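You operate a simulated robot arm through the tools that you are given. There is no shell and no other tool.

The job below is to be done with a simulated robot arm. You get a single attempt, and the scene is never put back.

## Task
Put things in order on the top of the stack of pallets. At the end: the orange spool stands where the grey carton stood; the grey carton from the top of the stack of pallets stands where the clear jar stood; the clear jar from the top of the stack of pallets stands on top of the black rubber mount; the silver slotted block from the top of the stack of pallets stands where the orange spool stood; whatever was shut is shut again. Leave all else as you found it, and nothing knocked over.

It is judged by the outcome, as a careful person would: the job done as asked, and still so three seconds after it is handed in. It fails if anything else is knocked over, pushed out of place, dropped, spilled or broken.

## Robot
A 6-joint arm with a two-finger parallel gripper, fixed in place. Base frame: the origin is at the foot of the arm, x ahead of it, y to its left, z up; the work surface is at about z = 0. Lengths are in mm, angles in degrees, forces in N, time in s.
With the tool pointing down near the work surface it reaches from about 180 to 460 mm from the base axis. Its first joint turns from -70.0 to 70.0 degrees. Payload 1.9 kg.
The tool frame sits at the grasp point between the pads (the TCP): z along the fingers, y along the line on which they close. The tips reach 23 mm beyond it. Largest opening 94 mm; finger width 38, thickness 10; the body of the gripper, 54 by 96 mm, starts 39 mm behind the TCP.
Orientation is that of the tool frame in the base frame, as a unit quaternion [x, y, z, w]. With the fingers straight down and closing along the base's y, the tool's x points along the base's -x, its y along +y and its z along -z.

## Interface
- The arm moves only by the tool nudge_tool. Its argument "increments" is a list of rows, each a list of 6 numbers: the shift along the base's x, y, z in units of 25 mm (1.0 is 25 mm), then the turn, a rotation vector about the base's x, y, z in units of 6 degrees (1.0 is 6 degrees). In form: [[dx, dy, dz, wx, wy, wz], ...]. A call has 1 to 20 rows; each row shifts and turns the commanded pose from where the row before left it. "jaw" is the opening, from 0 (shut) to 1 (fully open), set as the call begins (left out, the last holds). A call with a number of a shift or a turn outside -1 to 1 is refused whole. Rows are played at 5 a second. More than 50 mm and 8.6 degrees between two rows, or a gripper value outside its range, and nothing of the call is played. A pose out of reach is approached as far as the arm can. The call stops where the force on the tool passes 40 N (or 10 N more than at its start, if that is more) or the arm is blocked; 0.2 s more then pass. Each finger travels about 108 mm/s and halts on what it meets, pressing with about 23 N; the grip force reading is that of the motor and also rises with nothing between the fingers. The clock runs only during rows and for 0.2 s after the last one: add rows that do not move to give the fingers time. It gives the time, the measured TCP pose, the force on the tool (base axes), the opening and the grip force at its end, in the units of the frame above (readings bear some noise), with the torque about the TCP (base axes, N m) and any sound that the robot's microphone picked up.
- Cameras (640 x 400 px; columns grow to the right, rows downward): "scene" is fixed at [45, 298.8, 451.1]; the picture's right is [-0.90, -0.44, 0.00], its down [-0.17, 0.34, -0.92] and it looks along [0.41, -0.83, -0.38] (base axes); focal length 235 px, centre (320, 200). "wrist" rides on the gripper at [86, 16, -74] in the tool frame; the picture's right is [-0.18, 0.98, 0.00], its down [-0.58, -0.11, -0.81] and it looks along [-0.79, -0.15, 0.59] (tool axes); focal length 243 px, centre (320, 200). There is no depth. A picture from a camera that has moved, and an enlarged one, comes with that camera's place and axes in the base frame and with its lens. The place of the scene camera against the robot may be out by one fixed shift of up to 12 mm in any direction.
- get_image(camera): a new picture of that camera. No time passes.
- close_up(camera, box): a new picture of the part [left, top, right, bottom] of that camera's present view, enlarged. No time passes.
- hand_in(): hands the job in; it is judged then, once.

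Nothing tells you positions but the pictures and the camera data. Unless the task says otherwise, let go and move clear before handing in.

The tools are called by a JSON object that holds its "api" and its "payload". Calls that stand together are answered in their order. nudge_tool: Moves the arm, as the interface text tells. Its arguments: {"type":"object","properties":{"increments":{"type":"array","items":{"type":"array","items":{"type":"number"}}},"jaw":{"type":"number"}},"required":["increments"]} The other tools are called the same way: get_image (camera) takes a picture; close_up (camera, box) takes an enlarged picture of a part of a camera's view; hand_in () hands the job in.

At the start:

```text
t: 0.0
eef_pos: [248.1, -47.3, 326.9]
orientation: [0.0, 1.0, 0.0, 0.0]
wrist_force: [-0.1, -0.5, 0.0]
wrist_torque: [0.0, -0.03, 0.0]
width: 93.9
grasp_force: 0.1
```

scene: 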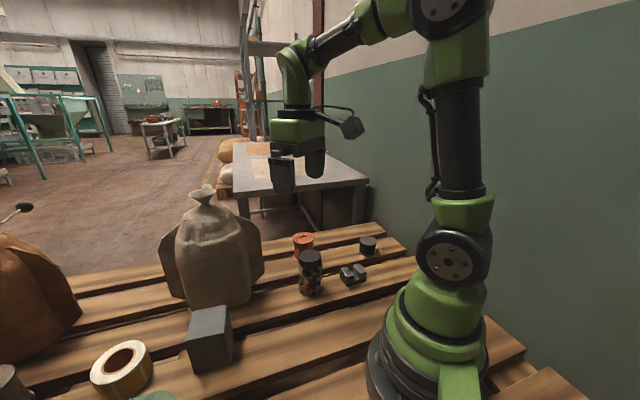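
wrist: 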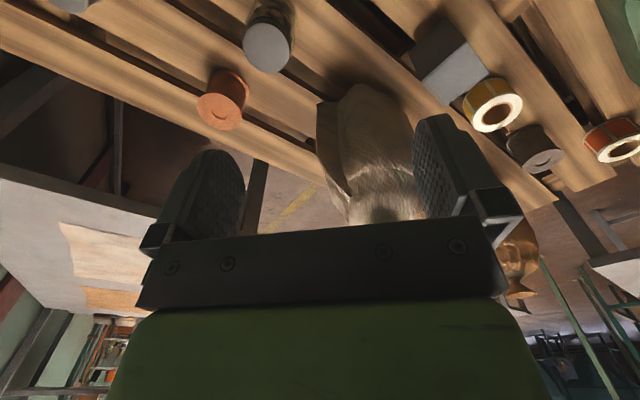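

I see a pallet top with a sack, an orange spool, a jar with dark lid, a silver slotted block, a black rubber mount, a grey carton, and tape rolls. I'll take closer pictures first to locate each thing.

{"api": "close_up", "payload": {"camera": "scene", "box": [260, 210, 420, 310]}}

{"api": "close_up", "payload": {"camera": "scene", "box": [60, 280, 260, 400]}}

{"api": "close_up", "payload": {"camera": "wrist", "box": [0, 0, 320, 200]}}

{"api": "close_up", "payload": {"camera": "wrist", "box": [320, 0, 640, 200]}}

```text
4.00 times, centred on (340, 260) of scene
camera zoom: at [45.0, 298.8, 451.1], right [-0.9, -0.44, 0.0], down [-0.17, 0.34, -0.92], along [0.41, -0.83, -0.38], focal length 941 px, centre (240, -40)
```

zoom: 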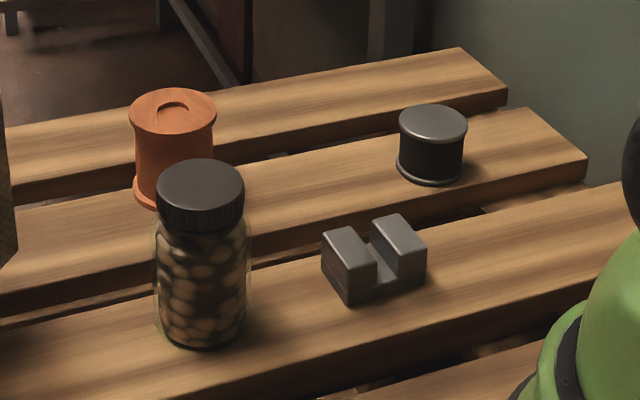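

```text
3.20 times, centred on (160, 340) of scene
camera zoom: at [45.0, 298.8, 451.1], right [-0.9, -0.44, 0.0], down [-0.17, 0.34, -0.92], along [0.41, -0.83, -0.38], focal length 753 px, centre (832, -248)
```

zoom: 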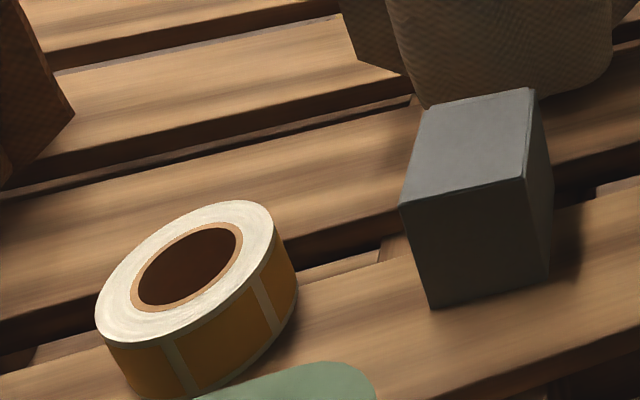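

```text
2.00 times, centred on (160, 100) of wrist
camera zoom: at [161.3, -31.4, 402.8], right [0.18, 0.98, 0.0], down [0.58, -0.11, 0.81], along [0.79, -0.15, -0.59], focal length 485 px, centre (640, 400)
```

zoom: 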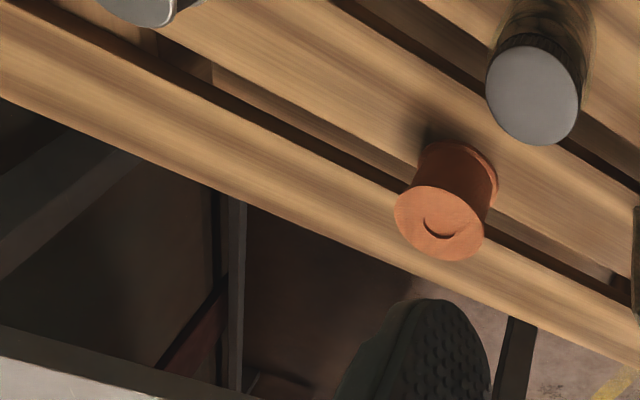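

```text
2.00 times, centred on (480, 100) of wrist
camera zoom: at [161.3, -31.4, 402.8], right [0.18, 0.98, 0.0], down [0.58, -0.11, 0.81], along [0.79, -0.15, -0.59], focal length 485 px, centre (0, 400)
```

zoom: 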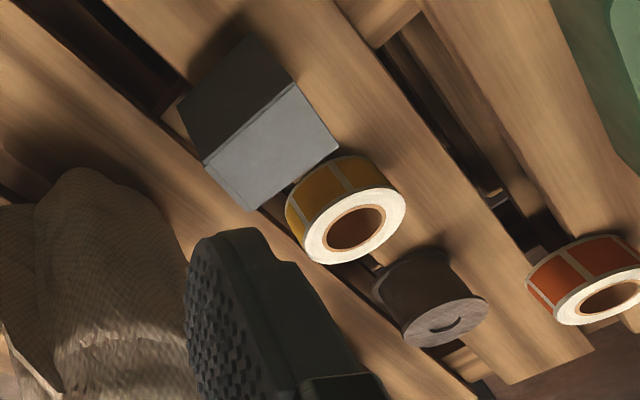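

The jar seems to be near (264,-110), the spool near (350,-225), the block near (178,-197), the mount near (180,-340) and the carton near (348,112). The sack stands behind, near (455,5). I'll move the wrist camera up and turn it right for a second, more accurate view.

{"api": "nudge_tool", "payload": {"increments": [[-0.32, 0.31, 0.35, 0, 0, -0.8333], [-0.32, 0.31, 0.35, 0, 0, -0.8333], [-0.32, 0.31, 0.35, 0, 0, -0.8333], [-0.32, 0.31, 0.35, 0, 0, -0.8333], [-0.32, 0.31, 0.35, 0, 0, -0.8333], [-0.32, 0.31, 0.35, 0, 0, -0.8335], [0, 0, 0, 0, 0, 0]], "jaw": 1}}

{"api": "get_image", "payload": {"camera": "wrist"}}

```text
t: 1.6
eef_pos: [199.3, -0.5, 381.0]
orientation: [0.26, 0.966, -0.001, 0.0]
wrist_force: [-0.4, 0.3, 1.3]
wrist_torque: [0.01, 0.01, -0.02]
width: 94.3
grasp_force: 0.0
```

```text
taken
camera wrist: at [132.5, 56.6, 455.5], right [0.65, 0.76, 0.0], down [0.45, -0.39, 0.81], along [0.61, -0.53, -0.59], focal length 243 px, centre (320, 200)
```

wrist: 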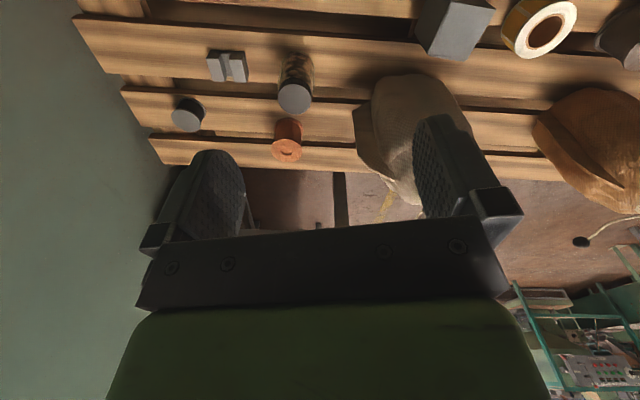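

This view shows the whole right side. I'll enlarge it to take pixel positions.

{"api": "close_up", "payload": {"camera": "wrist", "box": [160, 40, 320, 140]}}

{"api": "close_up", "payload": {"camera": "wrist", "box": [240, 40, 340, 170]}}

{"api": "close_up", "payload": {"camera": "wrist", "box": [380, 0, 640, 160]}}

```text
4.00 times, centred on (240, 90) of wrist
camera zoom: at [132.5, 56.6, 455.5], right [0.65, 0.76, 0.0], down [0.45, -0.39, 0.81], along [0.61, -0.53, -0.59], focal length 970 px, centre (640, 640)
```

zoom: 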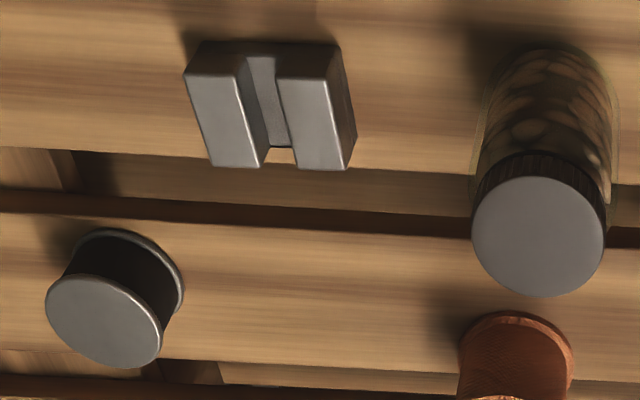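

```text
3.08 times, centred on (290, 105) of wrist
camera zoom: at [132.5, 56.6, 455.5], right [0.65, 0.76, 0.0], down [0.45, -0.39, 0.81], along [0.61, -0.53, -0.59], focal length 746 px, centre (412, 492)
```

zoom: 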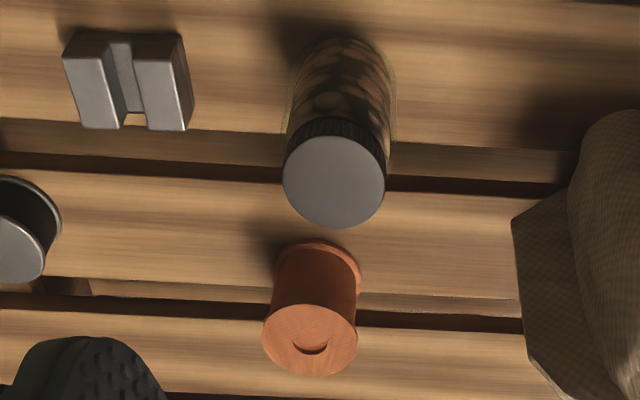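

```text
2.46 times, centred on (510, 80) of wrist
camera zoom: at [132.5, 56.6, 455.5], right [0.65, 0.76, 0.0], down [0.45, -0.39, 0.81], along [0.61, -0.53, -0.59], focal length 597 px, centre (-148, 495)
```

zoom: 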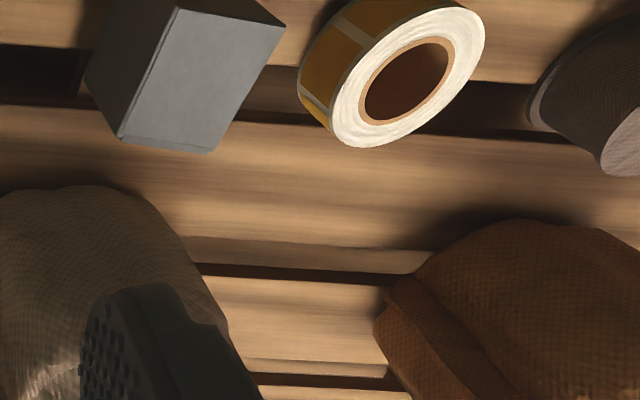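

From two views I put the jar at about (268,-112) with its top near z 106. The spool is near (351,-221) with its top near 76, the block near (186,-200) with its top near 30, the mount near (185,-339) with its top near 43, and the carton near (354,114), about 60x60 with its top near 87. Next I move above the jar to refine its position.

{"api": "nudge_tool", "payload": {"increments": [[0.3055, -0.4956, -0.86, 0, 0, 0], [0.3055, -0.4956, -0.86, 0, 0, 0], [0.3055, -0.4956, -0.86, 0, 0, 0], [0.3055, -0.4956, -0.86, 0, 0, 0], [0.3055, -0.4956, -0.86, 0, 0, 0], [0.3055, -0.4956, -0.86, 0, 0, 0], [0.3055, -0.4956, -0.86, 0, 0, 0], [0.3055, -0.4956, -0.86, 0, 0, 0], [0.3055, -0.4956, -0.86, 0, 0, 0], [0, 0, 0, 0, 0, 0]]}}

{"api": "get_image", "payload": {"camera": "wrist"}}

{"api": "get_image", "payload": {"camera": "scene"}}

```text
t: 3.8
eef_pos: [269.0, -112.5, 188.4]
orientation: [0.259, 0.966, 0.0, 0.001]
wrist_force: [1.0, 0.0, 0.2]
wrist_torque: [0.04, 0.03, 0.02]
width: 94.0
grasp_force: 0.0
```

```text
taken
camera wrist: at [200.6, -55.1, 262.4], right [0.65, 0.76, 0.0], down [0.45, -0.39, 0.81], along [0.61, -0.53, -0.59], focal length 243 px, centre (320, 200)
```

wrist: 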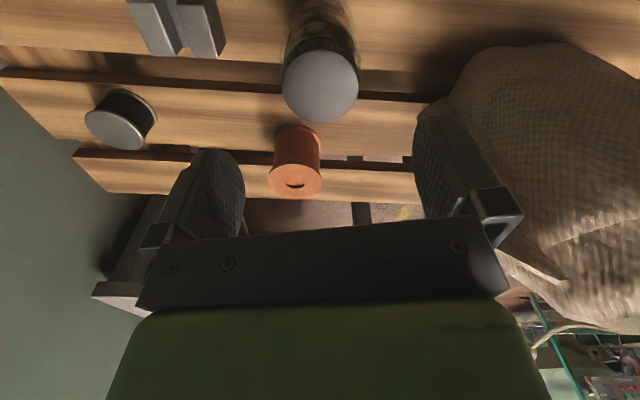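

```text
taken
```

scene: 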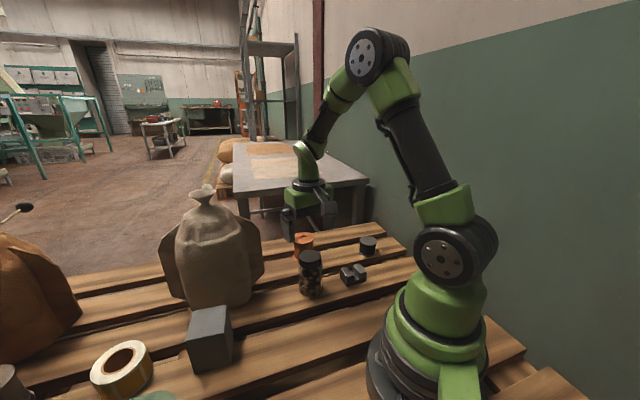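

The gripper is above the jar. I'll enlarge this view for a second bearing on the lid, spool, mount and block.

{"api": "close_up", "payload": {"camera": "wrist", "box": [240, 0, 400, 100]}}

{"api": "close_up", "payload": {"camera": "wrist", "box": [260, 30, 380, 130]}}

{"api": "close_up", "payload": {"camera": "wrist", "box": [60, 70, 220, 170]}}

{"api": "close_up", "payload": {"camera": "wrist", "box": [240, 110, 360, 210]}}

```text
4.00 times, centred on (320, 50) of wrist
camera zoom: at [200.6, -55.1, 262.4], right [0.65, 0.76, 0.0], down [0.45, -0.39, 0.81], along [0.61, -0.53, -0.59], focal length 970 px, centre (320, 800)
```

zoom: 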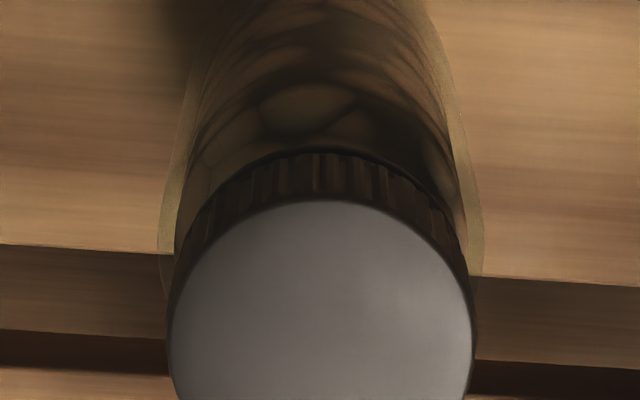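

```text
4.00 times, centred on (320, 80) of wrist
camera zoom: at [200.6, -55.1, 262.4], right [0.65, 0.76, 0.0], down [0.45, -0.39, 0.81], along [0.61, -0.53, -0.59], focal length 970 px, centre (320, 680)
```

zoom: 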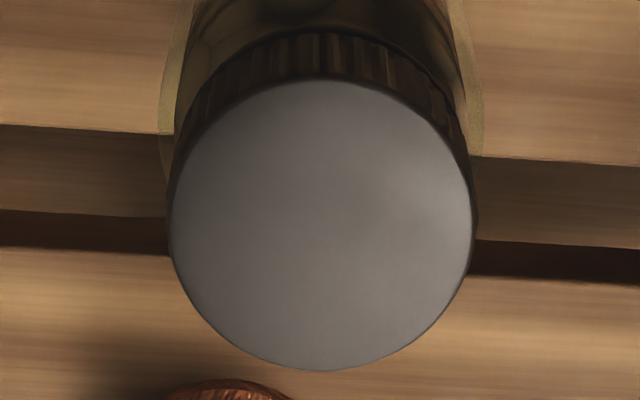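

```text
4.00 times, centred on (140, 120) of wrist
camera zoom: at [200.6, -55.1, 262.4], right [0.65, 0.76, 0.0], down [0.45, -0.39, 0.81], along [0.61, -0.53, -0.59], focal length 970 px, centre (1040, 520)
```

zoom: 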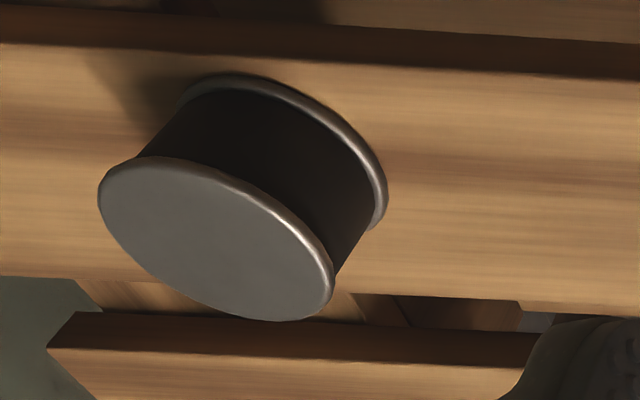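

```text
4.00 times, centred on (300, 160) of wrist
camera zoom: at [200.6, -55.1, 262.4], right [0.65, 0.76, 0.0], down [0.45, -0.39, 0.81], along [0.61, -0.53, -0.59], focal length 970 px, centre (400, 360)
```

zoom: 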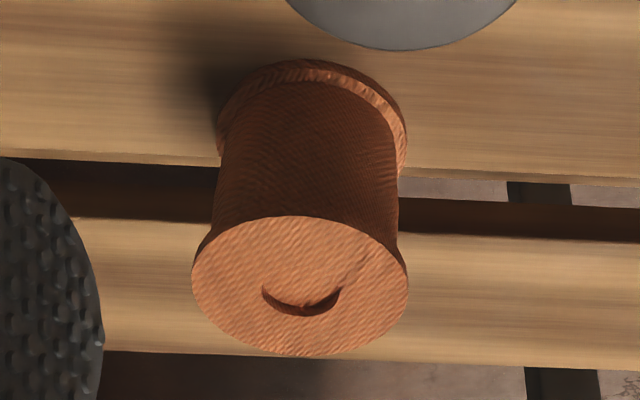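

The jar is centred under the gripper, with its lid top at about z 102 and a body about 60 mm wide. Before picking it I'll hover over the rubber mount to get its centre accurately.

{"api": "nudge_tool", "payload": {"increments": [[-0.34, -0.91, -0.16, 0, 0, -0.5], [-0.34, -0.91, -0.16, 0, 0, -0.5], [-0.34, -0.91, -0.16, 0, 0, -0.5], [-0.34, -0.91, -0.16, 0, 0, -0.5], [-0.34, -0.91, -0.16, 0, 0, -0.5], [-0.34, -0.91, -0.16, 0, 0, -0.5], [-0.34, -0.91, -0.16, 0, 0, -0.5], [-0.34, -0.91, -0.16, 0, 0, -0.5], [-0.34, -0.91, -0.16, 0, 0, -0.5], [-0.34, -0.91, -0.16, 0, 0, -0.5], [0, 0, 0, 0, 0, 0]]}}

{"api": "get_image", "payload": {"camera": "wrist"}}

{"api": "close_up", "payload": {"camera": "wrist", "box": [240, 20, 400, 120]}}

{"api": "get_image", "payload": {"camera": "scene"}}

```text
t: 6.2
eef_pos: [183.6, -341.9, 147.5]
orientation: [0.501, 0.865, 0.0, 0.0]
wrist_force: [-0.6, -0.1, -0.2]
wrist_torque: [-0.01, -0.03, 0.01]
width: 94.0
grasp_force: 0.0
```

```text
taken
camera wrist: at [153.4, -257.4, 222.0], right [0.94, 0.33, 0.0], down [0.2, -0.56, 0.81], along [0.27, -0.76, -0.59], focal length 243 px, centre (320, 200)
```

wrist: 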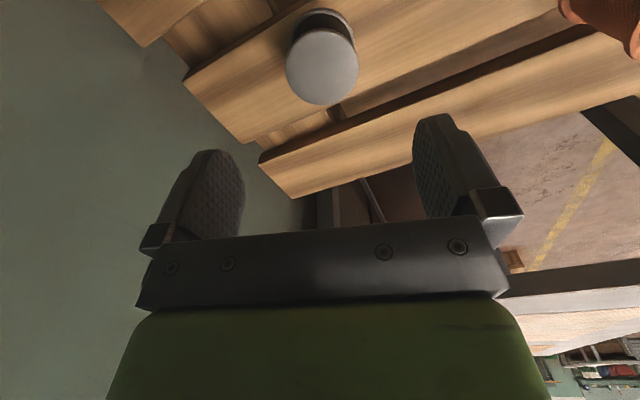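

```text
4.00 times, centred on (320, 70) of wrist
camera zoom: at [153.4, -257.4, 222.0], right [0.94, 0.33, 0.0], down [0.2, -0.56, 0.81], along [0.27, -0.76, -0.59], focal length 970 px, centre (320, 720)
```

zoom: 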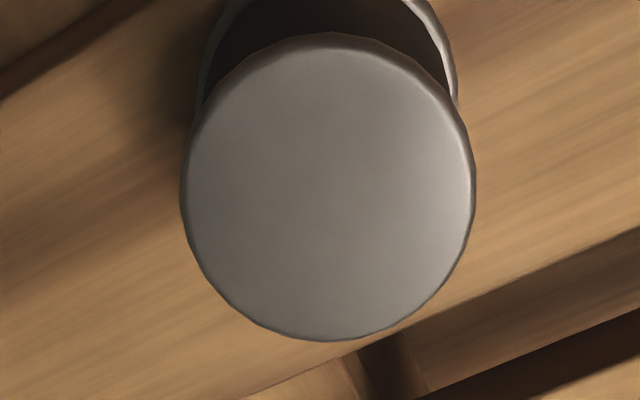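

```text
taken
```

scene: 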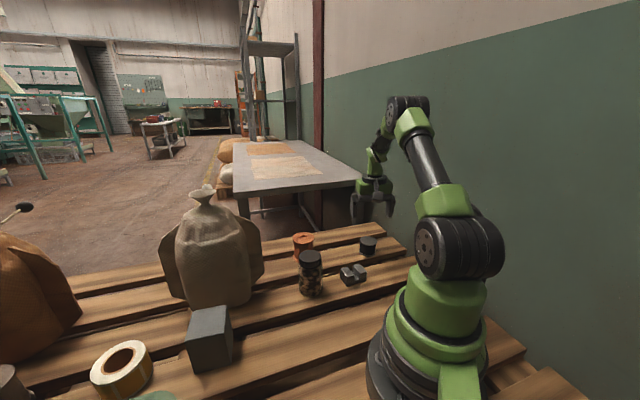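

The mount's centre comes out at about (184,-340) with its top near z 43. The jar's corrected centre is about (270.5,-114.8). I go back over the jar and start down.

{"api": "nudge_tool", "payload": {"increments": [[0.3476, 0.9084, 0.16, 0, 0, 0.5], [0.3476, 0.9084, 0.16, 0, 0, 0.5], [0.3476, 0.9084, 0.16, 0, 0, 0.5], [0.3476, 0.9084, 0.16, 0, 0, 0.5], [0.3476, 0.9084, 0.16, 0, 0, 0.5], [0.3476, 0.9084, 0.16, 0, 0, 0.5], [0.3476, 0.9084, 0.16, 0, 0, 0.5], [0.3476, 0.9084, 0.16, 0, 0, 0.5], [0.3476, 0.9084, 0.16, 0, 0, 0.5], [0.3476, 0.9084, 0.16, 0, 0, 0.5], [0, 0, 0, 0, 0, 0], [0, 0, -0.8, 0, 0, 0], [0, 0, -0.8, 0, 0, 0], [0, 0, -0.8, 0, 0, 0], [0, 0, -0.4, 0, 0, 0], [0, 0, 0, 0, 0, 0]]}}

{"api": "get_image", "payload": {"camera": "wrist"}}

{"api": "close_up", "payload": {"camera": "scene", "box": [240, 180, 400, 310]}}

```text
t: 9.6
eef_pos: [270.4, -114.6, 117.2]
orientation: [0.259, 0.966, 0.0, 0.0]
wrist_force: [0.3, 0.7, -0.5]
wrist_torque: [0.03, 0.01, -0.01]
width: 93.9
grasp_force: 0.1
```

```text
taken
camera wrist: at [203.1, -56.2, 191.4], right [0.65, 0.76, 0.0], down [0.45, -0.39, 0.81], along [0.61, -0.53, -0.59], focal length 243 px, centre (320, 200)
```

wrist: 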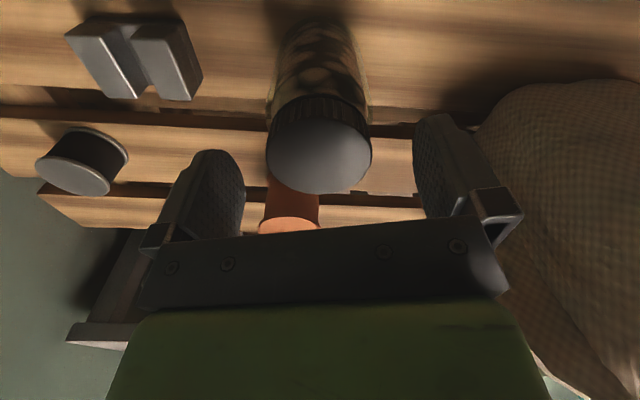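

```text
3.08 times, centred on (320, 245) of scene
camera zoom: at [45.0, 298.8, 451.1], right [-0.9, -0.44, 0.0], down [-0.17, 0.34, -0.92], along [0.41, -0.83, -0.38], focal length 724 px, centre (320, 62)
```

zoom: 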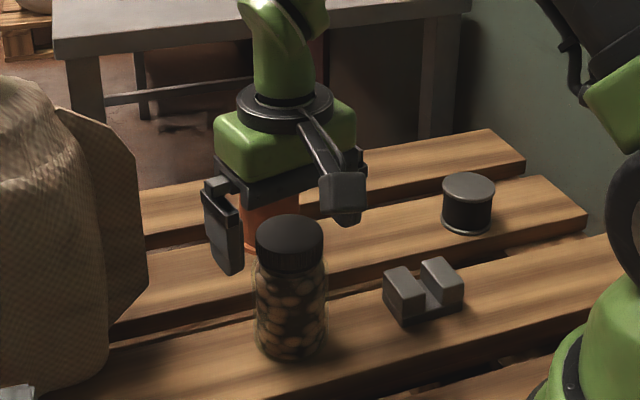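

The lid looks centred across the fingers. I'll enlarge to check it fore and aft.

{"api": "close_up", "payload": {"camera": "wrist", "box": [240, 80, 400, 210]}}

```text
3.08 times, centred on (320, 145) of wrist
camera zoom: at [203.1, -56.2, 191.4], right [0.65, 0.76, 0.0], down [0.45, -0.39, 0.81], along [0.61, -0.53, -0.59], focal length 746 px, centre (320, 369)
```

zoom: 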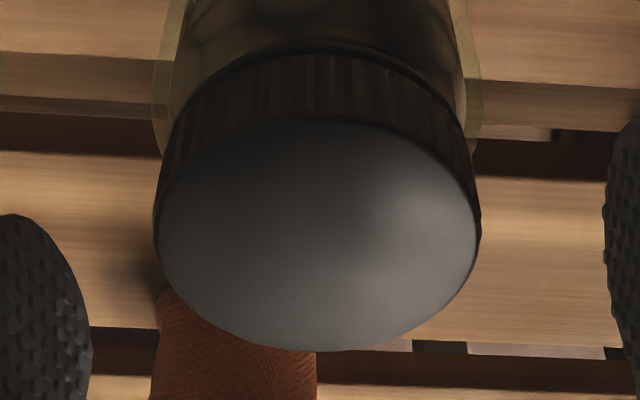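

The lid is about 2 mm further forward than the gripper centre. I'll correct that and lower to grip height, keeping the palm clear of the lid.

{"api": "nudge_tool", "payload": {"increments": [[0.06, -0.052, -0.3, 0, 0, 0], [0, 0, -0.5, 0, 0, 0], [0, 0, -0.5, 0, 0, 0], [0, 0, -0.45, 0, 0, 0], [0, 0, 0, 0, 0, 0]]}}

{"api": "get_image", "payload": {"camera": "wrist"}}

{"api": "close_up", "payload": {"camera": "scene", "box": [240, 180, 400, 310]}}

```text
t: 10.8
eef_pos: [272.2, -115.1, 73.2]
orientation: [0.26, 0.966, 0.0, 0.0]
wrist_force: [0.2, -0.4, 0.3]
wrist_torque: [-0.01, 0.0, -0.01]
width: 93.9
grasp_force: 0.0
```

```text
taken
camera wrist: at [204.8, -57.4, 148.4], right [0.65, 0.76, 0.0], down [0.45, -0.39, 0.81], along [0.61, -0.53, -0.59], focal length 243 px, centre (320, 200)
```

wrist: 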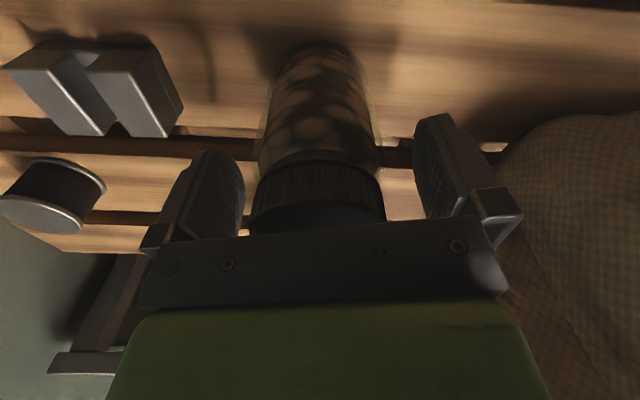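

```text
3.08 times, centred on (320, 245) of scene
camera zoom: at [45.0, 298.8, 451.1], right [-0.9, -0.44, 0.0], down [-0.17, 0.34, -0.92], along [0.41, -0.83, -0.38], focal length 724 px, centre (320, 62)
```

zoom: 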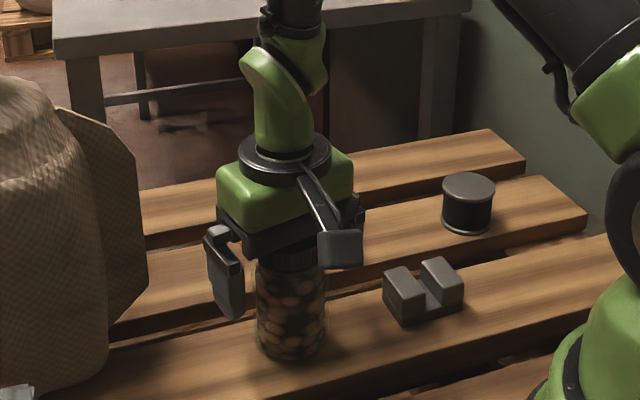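

The palm is clear above the lid and the fingers straddle the body. Now I close on the jar.

{"api": "nudge_tool", "payload": {"increments": [[0, 0, 0, 0, 0, 0], [0, 0, 0, 0, 0, 0], [0, 0, 0, 0, 0, 0], [0, 0, 0, 0, 0, 0]], "jaw": 0}}

{"api": "get_image", "payload": {"camera": "wrist"}}

```text
t: 11.8
eef_pos: [271.9, -114.9, 73.2]
orientation: [0.258, 0.966, -0.001, 0.0]
wrist_force: [-0.1, -0.1, -0.3]
wrist_torque: [-0.01, -0.02, -0.01]
width: 61.5
grasp_force: 22.4
```

```text
taken
camera wrist: at [204.7, -57.5, 148.5], right [0.65, 0.76, 0.0], down [0.45, -0.39, 0.81], along [0.61, -0.53, -0.59], focal length 243 px, centre (320, 200)
```

wrist: 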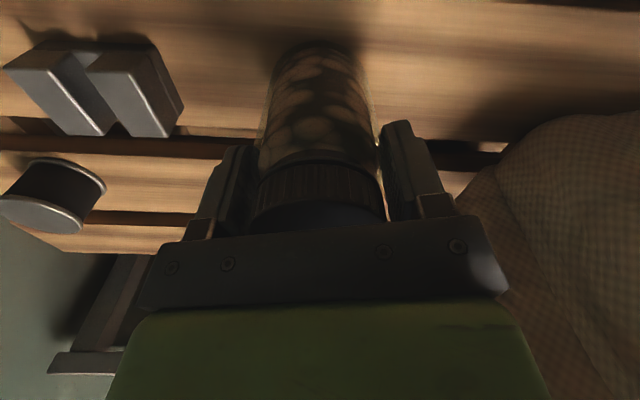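

The jar is gripped at 61.5 mm. I'll lift gently and check the weight.

{"api": "nudge_tool", "payload": {"increments": [[0, 0, 0.2, 0, 0, 0], [0, 0, 0.4, 0, 0, 0], [0, 0, 0.6, 0, 0, 0], [0, 0, 0.8, 0, 0, 0], [0, 0, 0.8, 0, 0, 0], [0, 0, 0.6, 0, 0, 0], [0, 0, 0.3, 0, 0, 0], [0, 0, 0, 0, 0, 0]]}}

{"api": "get_image", "payload": {"camera": "wrist"}}

{"api": "get_image", "payload": {"camera": "scene"}}

```text
t: 13.6
eef_pos: [272.9, -115.1, 166.3]
orientation: [0.258, 0.966, -0.001, 0.0]
wrist_force: [-0.4, -0.1, -1.8]
wrist_torque: [-0.01, -0.02, 0.03]
width: 61.2
grasp_force: 23.3
```

```text
taken
camera wrist: at [204.6, -57.8, 241.3], right [0.65, 0.76, 0.0], down [0.45, -0.38, 0.81], along [0.61, -0.53, -0.59], focal length 243 px, centre (320, 200)
```

wrist: 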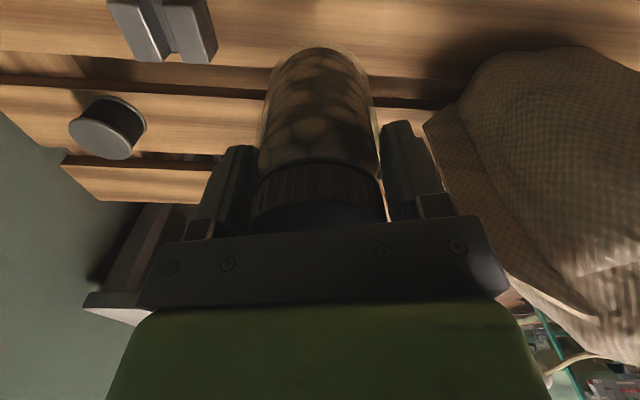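

```text
taken
```

scene: 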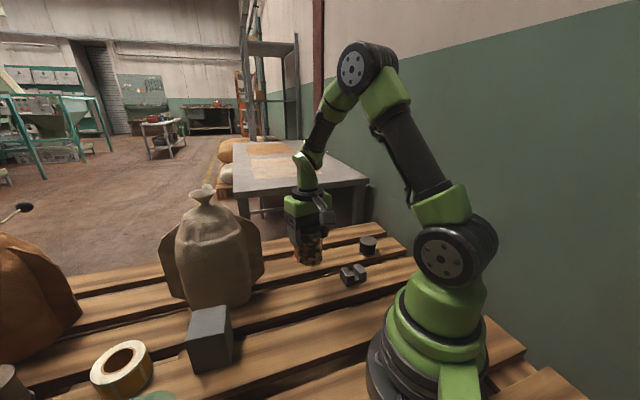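

The jar lifts cleanly with no slip. I'll carry it over to the mount.

{"api": "nudge_tool", "payload": {"increments": [[-0.15, -0.4, 0.1, 0, 0, -0.2], [-0.3, -0.8, 0.1, 0, 0, -0.4], [-0.35, -0.9, 0, 0, 0, -0.5], [-0.35, -0.9, 0, 0, 0, -0.5], [-0.35, -0.9, 0, 0, 0, -0.5], [-0.35, -0.9, 0, 0, 0, -0.5], [-0.35, -0.9, 0, 0, 0, -0.5], [-0.35, -0.9, 0, 0, 0, -0.5], [-0.35, -0.9, 0, 0, 0, -0.5], [-0.35, -0.9, 0, 0, 0, -0.5], [-0.2, -0.4, 0, 0, 0, -0.3], [-0.1, -0.2, 0, 0, 0, -0.1], [0, 0, 0, 0, 0, 0], [0, 0, 0, 0, 0, 0]]}}

{"api": "get_image", "payload": {"camera": "wrist"}}

{"api": "close_up", "payload": {"camera": "scene", "box": [290, 170, 450, 280]}}

```text
t: 16.6
eef_pos: [182.9, -341.2, 171.5]
orientation: [0.5, 0.866, -0.001, 0.0]
wrist_force: [0.0, -0.8, -1.9]
wrist_torque: [-0.02, 0.0, 0.02]
width: 61.3
grasp_force: 22.3
```

```text
taken
camera wrist: at [152.9, -256.7, 245.7], right [0.94, 0.33, 0.0], down [0.2, -0.56, 0.81], along [0.27, -0.76, -0.59], focal length 243 px, centre (320, 200)
```

wrist: 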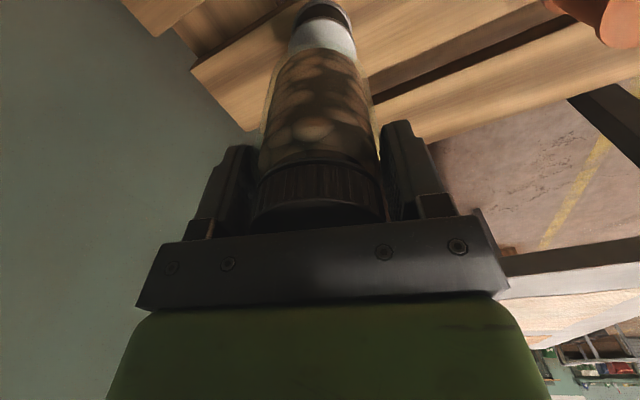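

```text
3.64 times, centred on (370, 225) of scene
camera zoom: at [45.0, 298.8, 451.1], right [-0.9, -0.44, 0.0], down [-0.17, 0.34, -0.92], along [0.41, -0.83, -0.38], focal length 855 px, centre (138, 109)
```

zoom: 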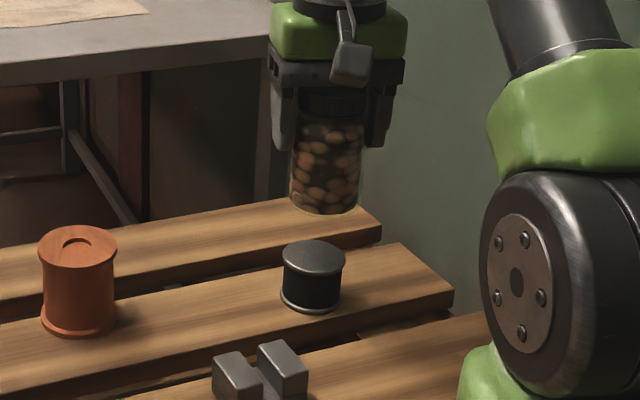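

The jar is over the mount. I'll check its alignment from both cameras before lowering.

{"api": "close_up", "payload": {"camera": "wrist", "box": [240, 0, 400, 100]}}

{"api": "close_up", "payload": {"camera": "scene", "box": [345, 195, 401, 265]}}

```text
4.00 times, centred on (320, 50) of wrist
camera zoom: at [152.9, -256.7, 245.7], right [0.94, 0.33, 0.0], down [0.2, -0.56, 0.81], along [0.27, -0.76, -0.59], focal length 970 px, centre (320, 800)
```

zoom: 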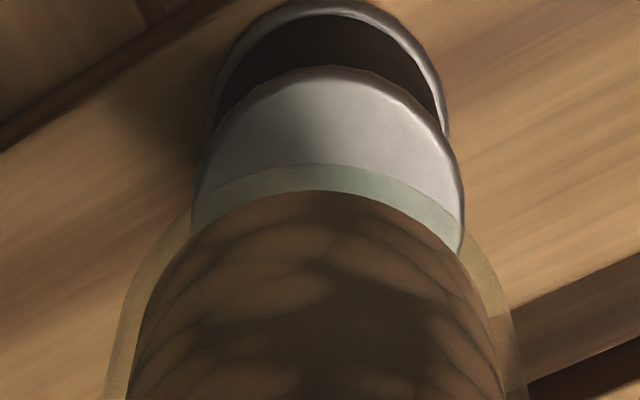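

```text
5.71 times, centred on (373, 230) of scene
camera zoom: at [45.0, 298.8, 451.1], right [-0.9, -0.44, 0.0], down [-0.17, 0.34, -0.92], along [0.41, -0.83, -0.38], focal length 1344 px, centre (17, 29)
```

zoom: 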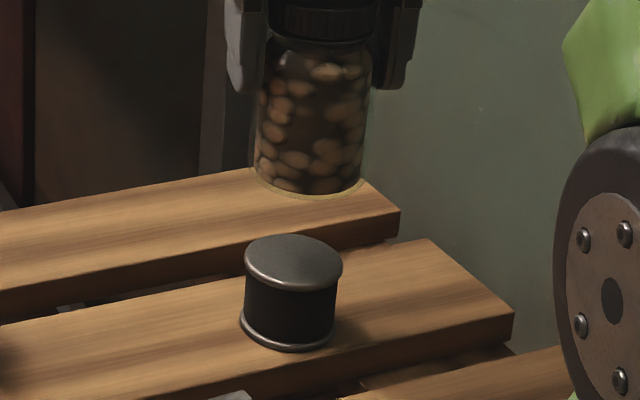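

The jar needs to shift about 2.5 mm along x and 1 mm along y to centre on the mount. I'll correct that and lower most of the way.

{"api": "nudge_tool", "payload": {"increments": [[0.11, 0.045, 0, 0, 0, 0], [0, 0, -0.5, 0, 0, 0], [0, 0, -0.5, 0, 0, 0], [0, 0, -0.5, 0, 0, 0], [0, 0, -0.3, 0, 0, 0], [0, 0, 0, 0, 0, 0], [0, 0, 0, 0, 0, 0]]}}

{"api": "close_up", "payload": {"camera": "wrist", "box": [240, 0, 400, 100]}}

{"api": "close_up", "payload": {"camera": "scene", "box": [345, 195, 401, 265]}}

```text
t: 18.2
eef_pos: [185.0, -339.4, 125.9]
orientation: [0.501, 0.866, 0.0, 0.0]
wrist_force: [-0.2, -0.4, -3.0]
wrist_torque: [0.02, 0.01, -0.02]
width: 61.3
grasp_force: 22.9
```

```text
4.00 times, centred on (320, 50) of wrist
camera zoom: at [155.9, -255.6, 200.9], right [0.94, 0.33, 0.0], down [0.2, -0.56, 0.81], along [0.27, -0.76, -0.59], focal length 970 px, centre (320, 800)
```

zoom: 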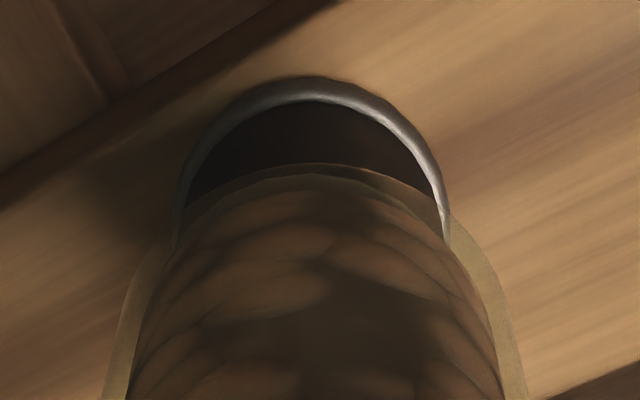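

```text
5.71 times, centred on (373, 230) of scene
camera zoom: at [45.0, 298.8, 451.1], right [-0.9, -0.44, 0.0], down [-0.17, 0.34, -0.92], along [0.41, -0.83, -0.38], focal length 1344 px, centre (17, 29)
```

zoom: 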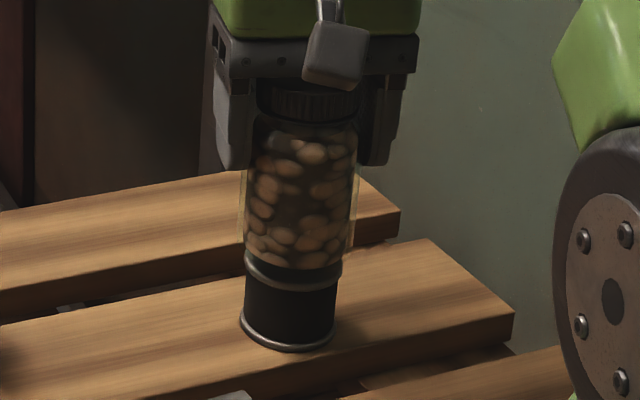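

Both views now agree within about 1.5 mm. I lower slowly toward contact, watching the force.

{"api": "nudge_tool", "payload": {"increments": [[0.02, 0.01, -0.15, 0, 0, 0], [0, 0, -0.1, 0, 0, 0], [0, 0, -0.08, 0, 0, 0], [0, 0, 0, 0, 0, 0], [0, 0, 0, 0, 0, 0]]}}

{"api": "close_up", "payload": {"camera": "scene", "box": [345, 195, 401, 265]}}

```text
t: 19.4
eef_pos: [187.3, -337.9, 117.3]
orientation: [0.5, 0.866, 0.0, -0.001]
wrist_force: [0.5, 0.1, -0.4]
wrist_torque: [0.05, 0.05, 0.01]
width: 61.2
grasp_force: 22.8
```

```text
5.71 times, centred on (373, 230) of scene
camera zoom: at [45.0, 298.8, 451.1], right [-0.9, -0.44, 0.0], down [-0.17, 0.34, -0.92], along [0.41, -0.83, -0.38], focal length 1344 px, centre (17, 29)
```

zoom: 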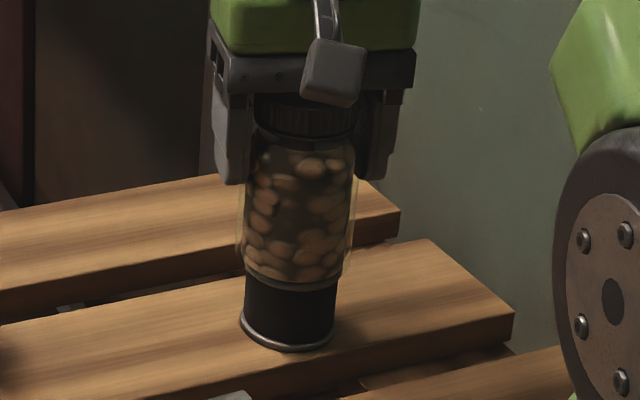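

{"api": "nudge_tool", "payload": {"increments": [[0, 0, -0.04, 0, 0, 0], [0, 0, -0.04, 0, 0, 0], [0, 0, 0, 0, 0, 0], [0, 0, 0, 0, 0, 0]]}}

{"api": "close_up", "payload": {"camera": "scene", "box": [355, 220, 391, 265]}}

{"api": "close_up", "payload": {"camera": "wrist", "box": [240, 0, 400, 100]}}

```text
t: 20.4
eef_pos: [185.6, -339.8, 115.9]
orientation: [0.501, 0.866, -0.001, 0.001]
wrist_force: [-0.2, -2.5, 16.1]
wrist_torque: [-0.26, -0.04, 0.03]
width: 61.2
grasp_force: 22.8
```

```text
8.89 times, centred on (373, 242) of scene
camera zoom: at [45.0, 298.8, 451.1], right [-0.9, -0.44, 0.0], down [-0.17, 0.34, -0.92], along [0.41, -0.83, -0.38], focal length 2091 px, centre (-151, -178)
```

zoom: 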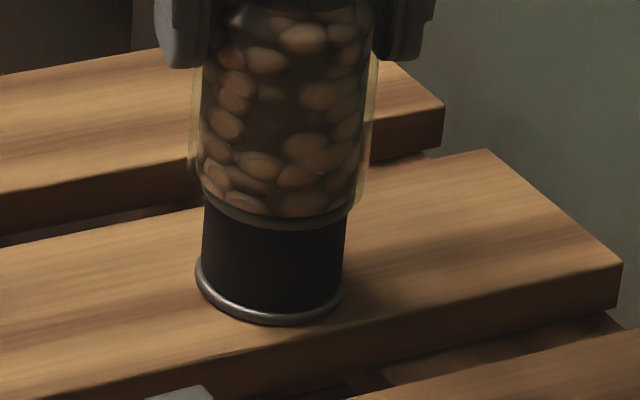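

```text
4.00 times, centred on (320, 50) of wrist
camera zoom: at [156.7, -255.9, 190.7], right [0.94, 0.33, 0.0], down [0.2, -0.56, 0.81], along [0.27, -0.76, -0.59], focal length 970 px, centre (320, 800)
```

zoom: 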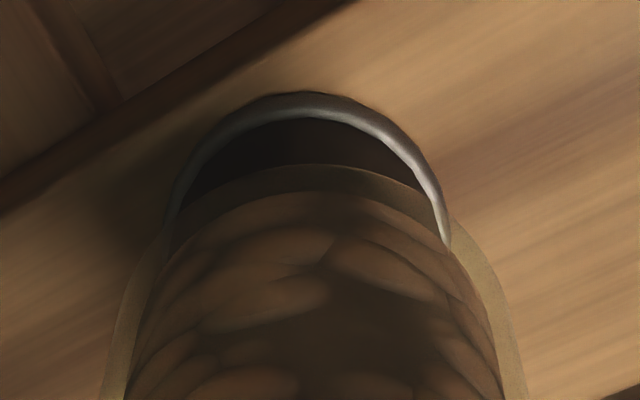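

Contact at z about 116 with 16 N, and the jar sits centred on the mount. I'll ease the pressure, then open.

{"api": "nudge_tool", "payload": {"increments": [[0, 0, 0.035, 0, 0, 0], [0, 0, 0, 0, 0, 0]]}}

```text
t: 21.0
eef_pos: [184.2, -337.5, 115.6]
orientation: [0.5, 0.866, 0.0, -0.001]
wrist_force: [1.2, -2.1, 4.1]
wrist_torque: [-0.22, -0.1, 0.0]
width: 61.3
grasp_force: 23.2
```

{"api": "nudge_tool", "payload": {"increments": [[0, 0, 0, 0, 0, 0], [0, 0, 0, 0, 0, 0], [0, 0, 0, 0, 0, 0]], "jaw": 1}}

{"api": "get_image", "payload": {"camera": "wrist"}}

{"api": "close_up", "payload": {"camera": "scene", "box": [345, 195, 401, 265]}}

```text
t: 21.8
eef_pos: [186.3, -338.4, 116.5]
orientation: [0.499, 0.866, -0.001, -0.001]
wrist_force: [0.9, 1.3, -0.3]
wrist_torque: [0.02, 0.03, -0.01]
width: 94.1
grasp_force: 0.0
```

```text
taken
camera wrist: at [156.5, -255.4, 191.4], right [0.94, 0.33, 0.0], down [0.2, -0.56, 0.81], along [0.27, -0.76, -0.59], focal length 243 px, centre (320, 200)
```

wrist: 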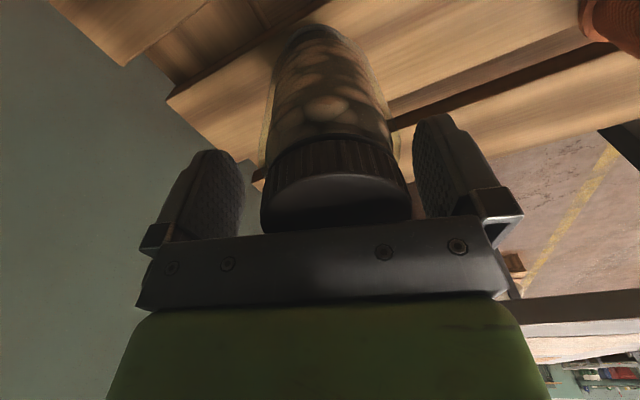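

```text
5.71 times, centred on (373, 230) of scene
camera zoom: at [45.0, 298.8, 451.1], right [-0.9, -0.44, 0.0], down [-0.17, 0.34, -0.92], along [0.41, -0.83, -0.38], focal length 1344 px, centre (17, 29)
```

zoom: 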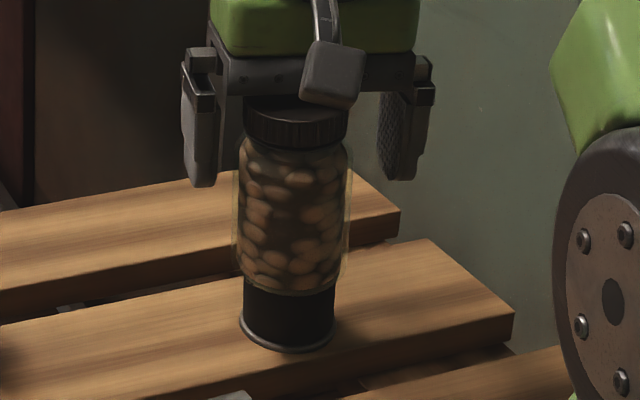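

The jar is released but its lid looks a little shifted. I'll check closely whether it stands level and at rest.

{"api": "close_up", "payload": {"camera": "wrist", "box": [240, 0, 430, 240]}}

{"api": "close_up", "payload": {"camera": "scene", "box": [350, 205, 394, 260]}}

{"api": "nudge_tool", "payload": {"increments": [[0, 0, 0, 0, 0, 0], [0, 0, 0, 0, 0, 0]]}}

{"api": "close_up", "payload": {"camera": "wrist", "box": [240, 0, 430, 240]}}

```text
1.67 times, centred on (335, 120) of wrist
camera zoom: at [156.5, -255.4, 191.4], right [0.94, 0.33, 0.0], down [0.2, -0.56, 0.81], along [0.27, -0.76, -0.59], focal length 404 px, centre (295, 333)
```

zoom: 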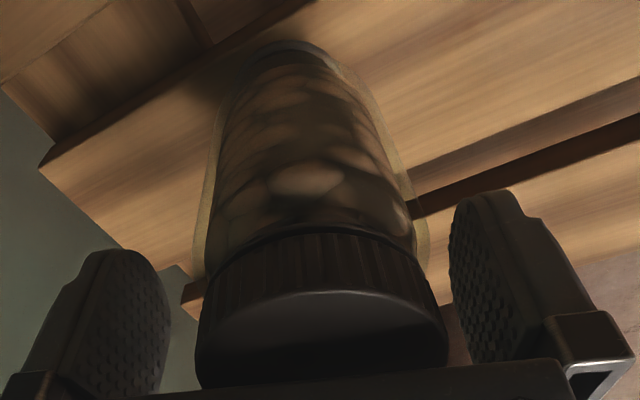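

```text
7.27 times, centred on (372, 232) of scene
camera zoom: at [45.0, 298.8, 451.1], right [-0.9, -0.44, 0.0], down [-0.17, 0.34, -0.92], along [0.41, -0.83, -0.38], focal length 1711 px, centre (-58, -36)
```

zoom: 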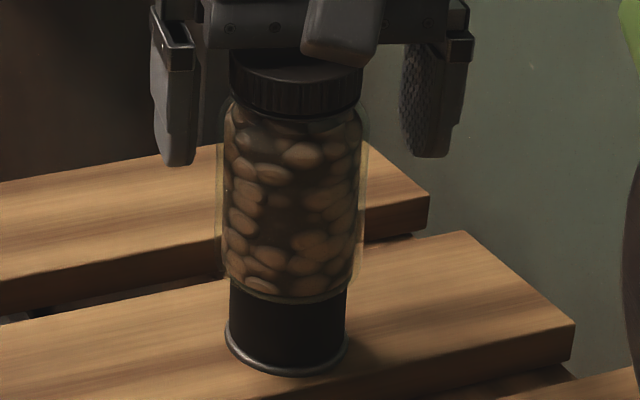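

```text
t: 22.4
eef_pos: [185.5, -339.3, 116.7]
orientation: [0.501, 0.866, 0.0, 0.001]
wrist_force: [0.3, -0.4, -0.1]
wrist_torque: [0.03, -0.01, -0.02]
width: 94.1
grasp_force: 0.1
```

```text
1.67 times, centred on (335, 120) of wrist
camera zoom: at [156.5, -255.4, 191.4], right [0.94, 0.33, 0.0], down [0.2, -0.56, 0.81], along [0.27, -0.76, -0.59], focal length 404 px, centre (295, 333)
```

zoom: 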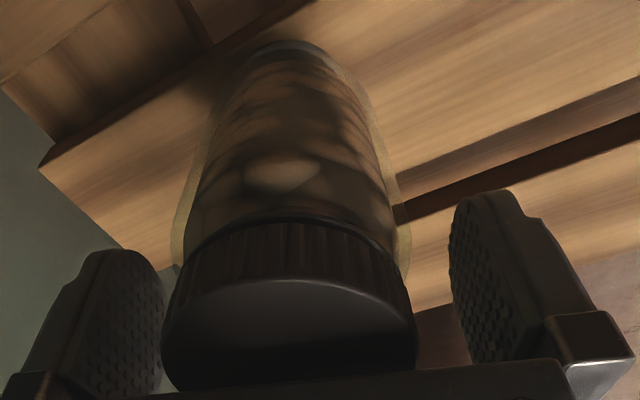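

The jar is rocking on the mount. Before any more time passes I'll look at it from the scene camera.

{"api": "close_up", "payload": {"camera": "scene", "box": [350, 205, 394, 260]}}

{"api": "get_image", "payload": {"camera": "wrist"}}

```text
7.27 times, centred on (372, 232) of scene
camera zoom: at [45.0, 298.8, 451.1], right [-0.9, -0.44, 0.0], down [-0.17, 0.34, -0.92], along [0.41, -0.83, -0.38], focal length 1711 px, centre (-58, -36)
```

zoom: 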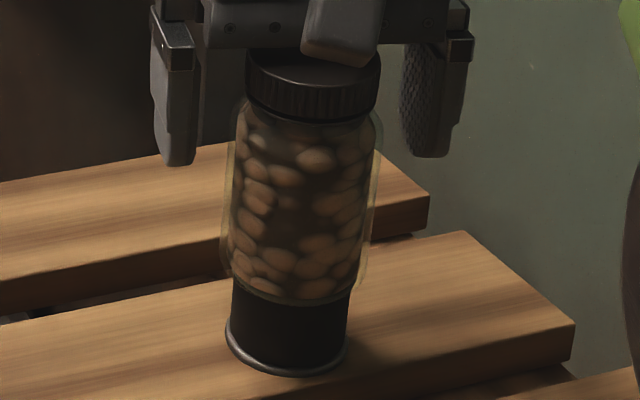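

```text
taken
camera wrist: at [156.5, -255.4, 191.4], right [0.94, 0.33, 0.0], down [0.2, -0.56, 0.81], along [0.27, -0.76, -0.59], focal length 243 px, centre (320, 200)
```

wrist: 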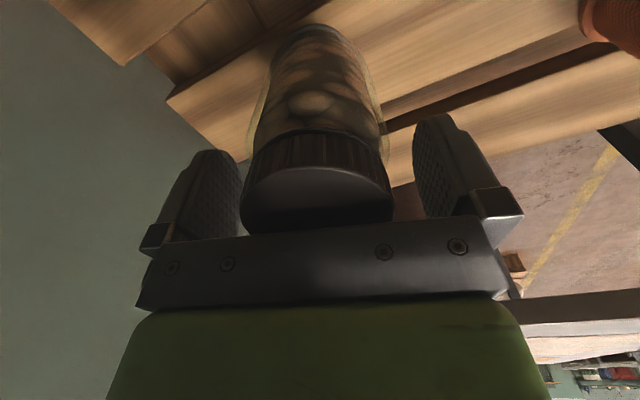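

I'll compare the mount's own shape with the earlier picture, using the same box.

{"api": "close_up", "payload": {"camera": "scene", "box": [345, 195, 401, 265]}}

{"api": "close_up", "payload": {"camera": "scene", "box": [355, 230, 391, 262]}}

{"api": "close_up", "payload": {"camera": "wrist", "box": [250, 10, 390, 110]}}

```text
5.71 times, centred on (373, 230) of scene
camera zoom: at [45.0, 298.8, 451.1], right [-0.9, -0.44, 0.0], down [-0.17, 0.34, -0.92], along [0.41, -0.83, -0.38], focal length 1344 px, centre (17, 29)
```

zoom: 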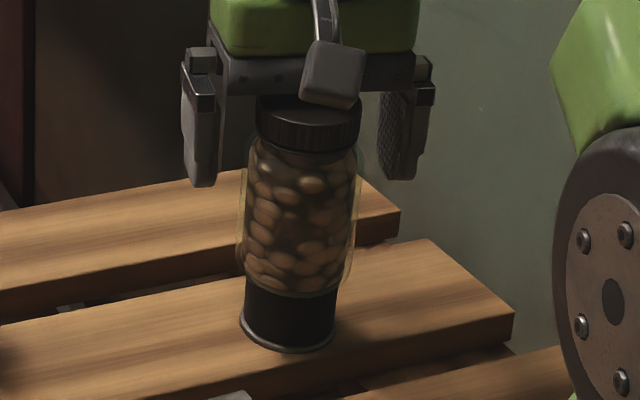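

```text
12.50 times, centred on (373, 246) of scene
camera zoom: at [45.0, 298.8, 451.1], right [-0.9, -0.44, 0.0], down [-0.17, 0.34, -0.92], along [0.41, -0.83, -0.38], focal length 2940 px, centre (-342, -375)
```

zoom: 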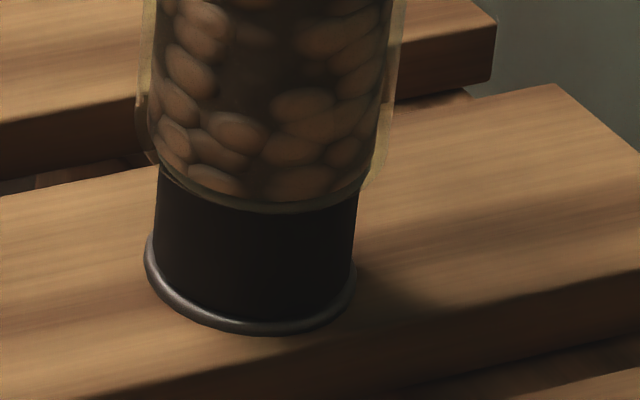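

```text
4.00 times, centred on (320, 60) of wrist
camera zoom: at [156.5, -255.4, 191.4], right [0.94, 0.33, 0.0], down [0.2, -0.56, 0.81], along [0.27, -0.76, -0.59], focal length 970 px, centre (320, 760)
```

zoom: 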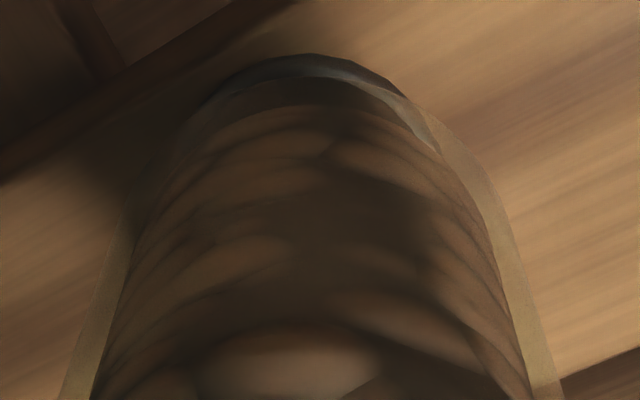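

The jar leans about 7° toward the robot and wobbles, so the rubber mount may be springy or the jar off-centre. I'll catch it again with the fingers before it can go further.

{"api": "nudge_tool", "payload": {"increments": [[0, 0, 0, 0, 0, 0], [0, 0, 0, 0, 0, 0]], "jaw": 0}}

{"api": "get_image", "payload": {"camera": "wrist"}}

{"api": "close_up", "payload": {"camera": "scene", "box": [345, 195, 401, 265]}}

{"api": "close_up", "payload": {"camera": "wrist", "box": [240, 0, 430, 240]}}

```text
t: 23.0
eef_pos: [186.3, -339.1, 116.3]
orientation: [0.5, 0.866, 0.0, 0.001]
wrist_force: [-0.2, -0.5, -0.6]
wrist_torque: [0.03, -0.03, 0.01]
width: 61.1
grasp_force: 22.4
```

```text
taken
camera wrist: at [156.5, -255.4, 191.4], right [0.94, 0.33, 0.0], down [0.2, -0.56, 0.81], along [0.27, -0.76, -0.59], focal length 243 px, centre (320, 200)
```

wrist: 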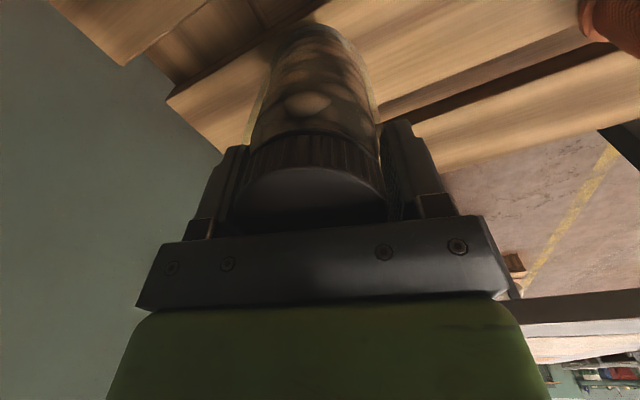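

```text
5.71 times, centred on (373, 230) of scene
camera zoom: at [45.0, 298.8, 451.1], right [-0.9, -0.44, 0.0], down [-0.17, 0.34, -0.92], along [0.41, -0.83, -0.38], focal length 1344 px, centre (17, 29)
```

zoom: 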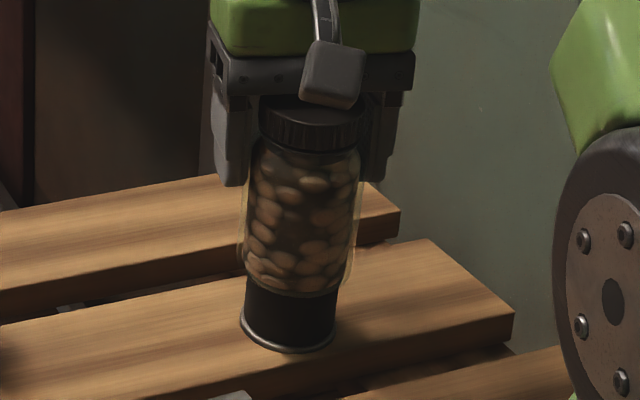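

```text
1.67 times, centred on (335, 120) of wrist
camera zoom: at [156.5, -255.4, 191.4], right [0.94, 0.33, 0.0], down [0.2, -0.56, 0.81], along [0.27, -0.76, -0.59], focal length 404 px, centre (295, 333)
```

zoom: 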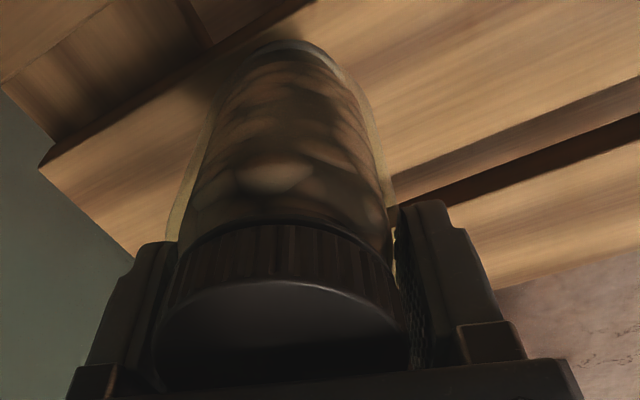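

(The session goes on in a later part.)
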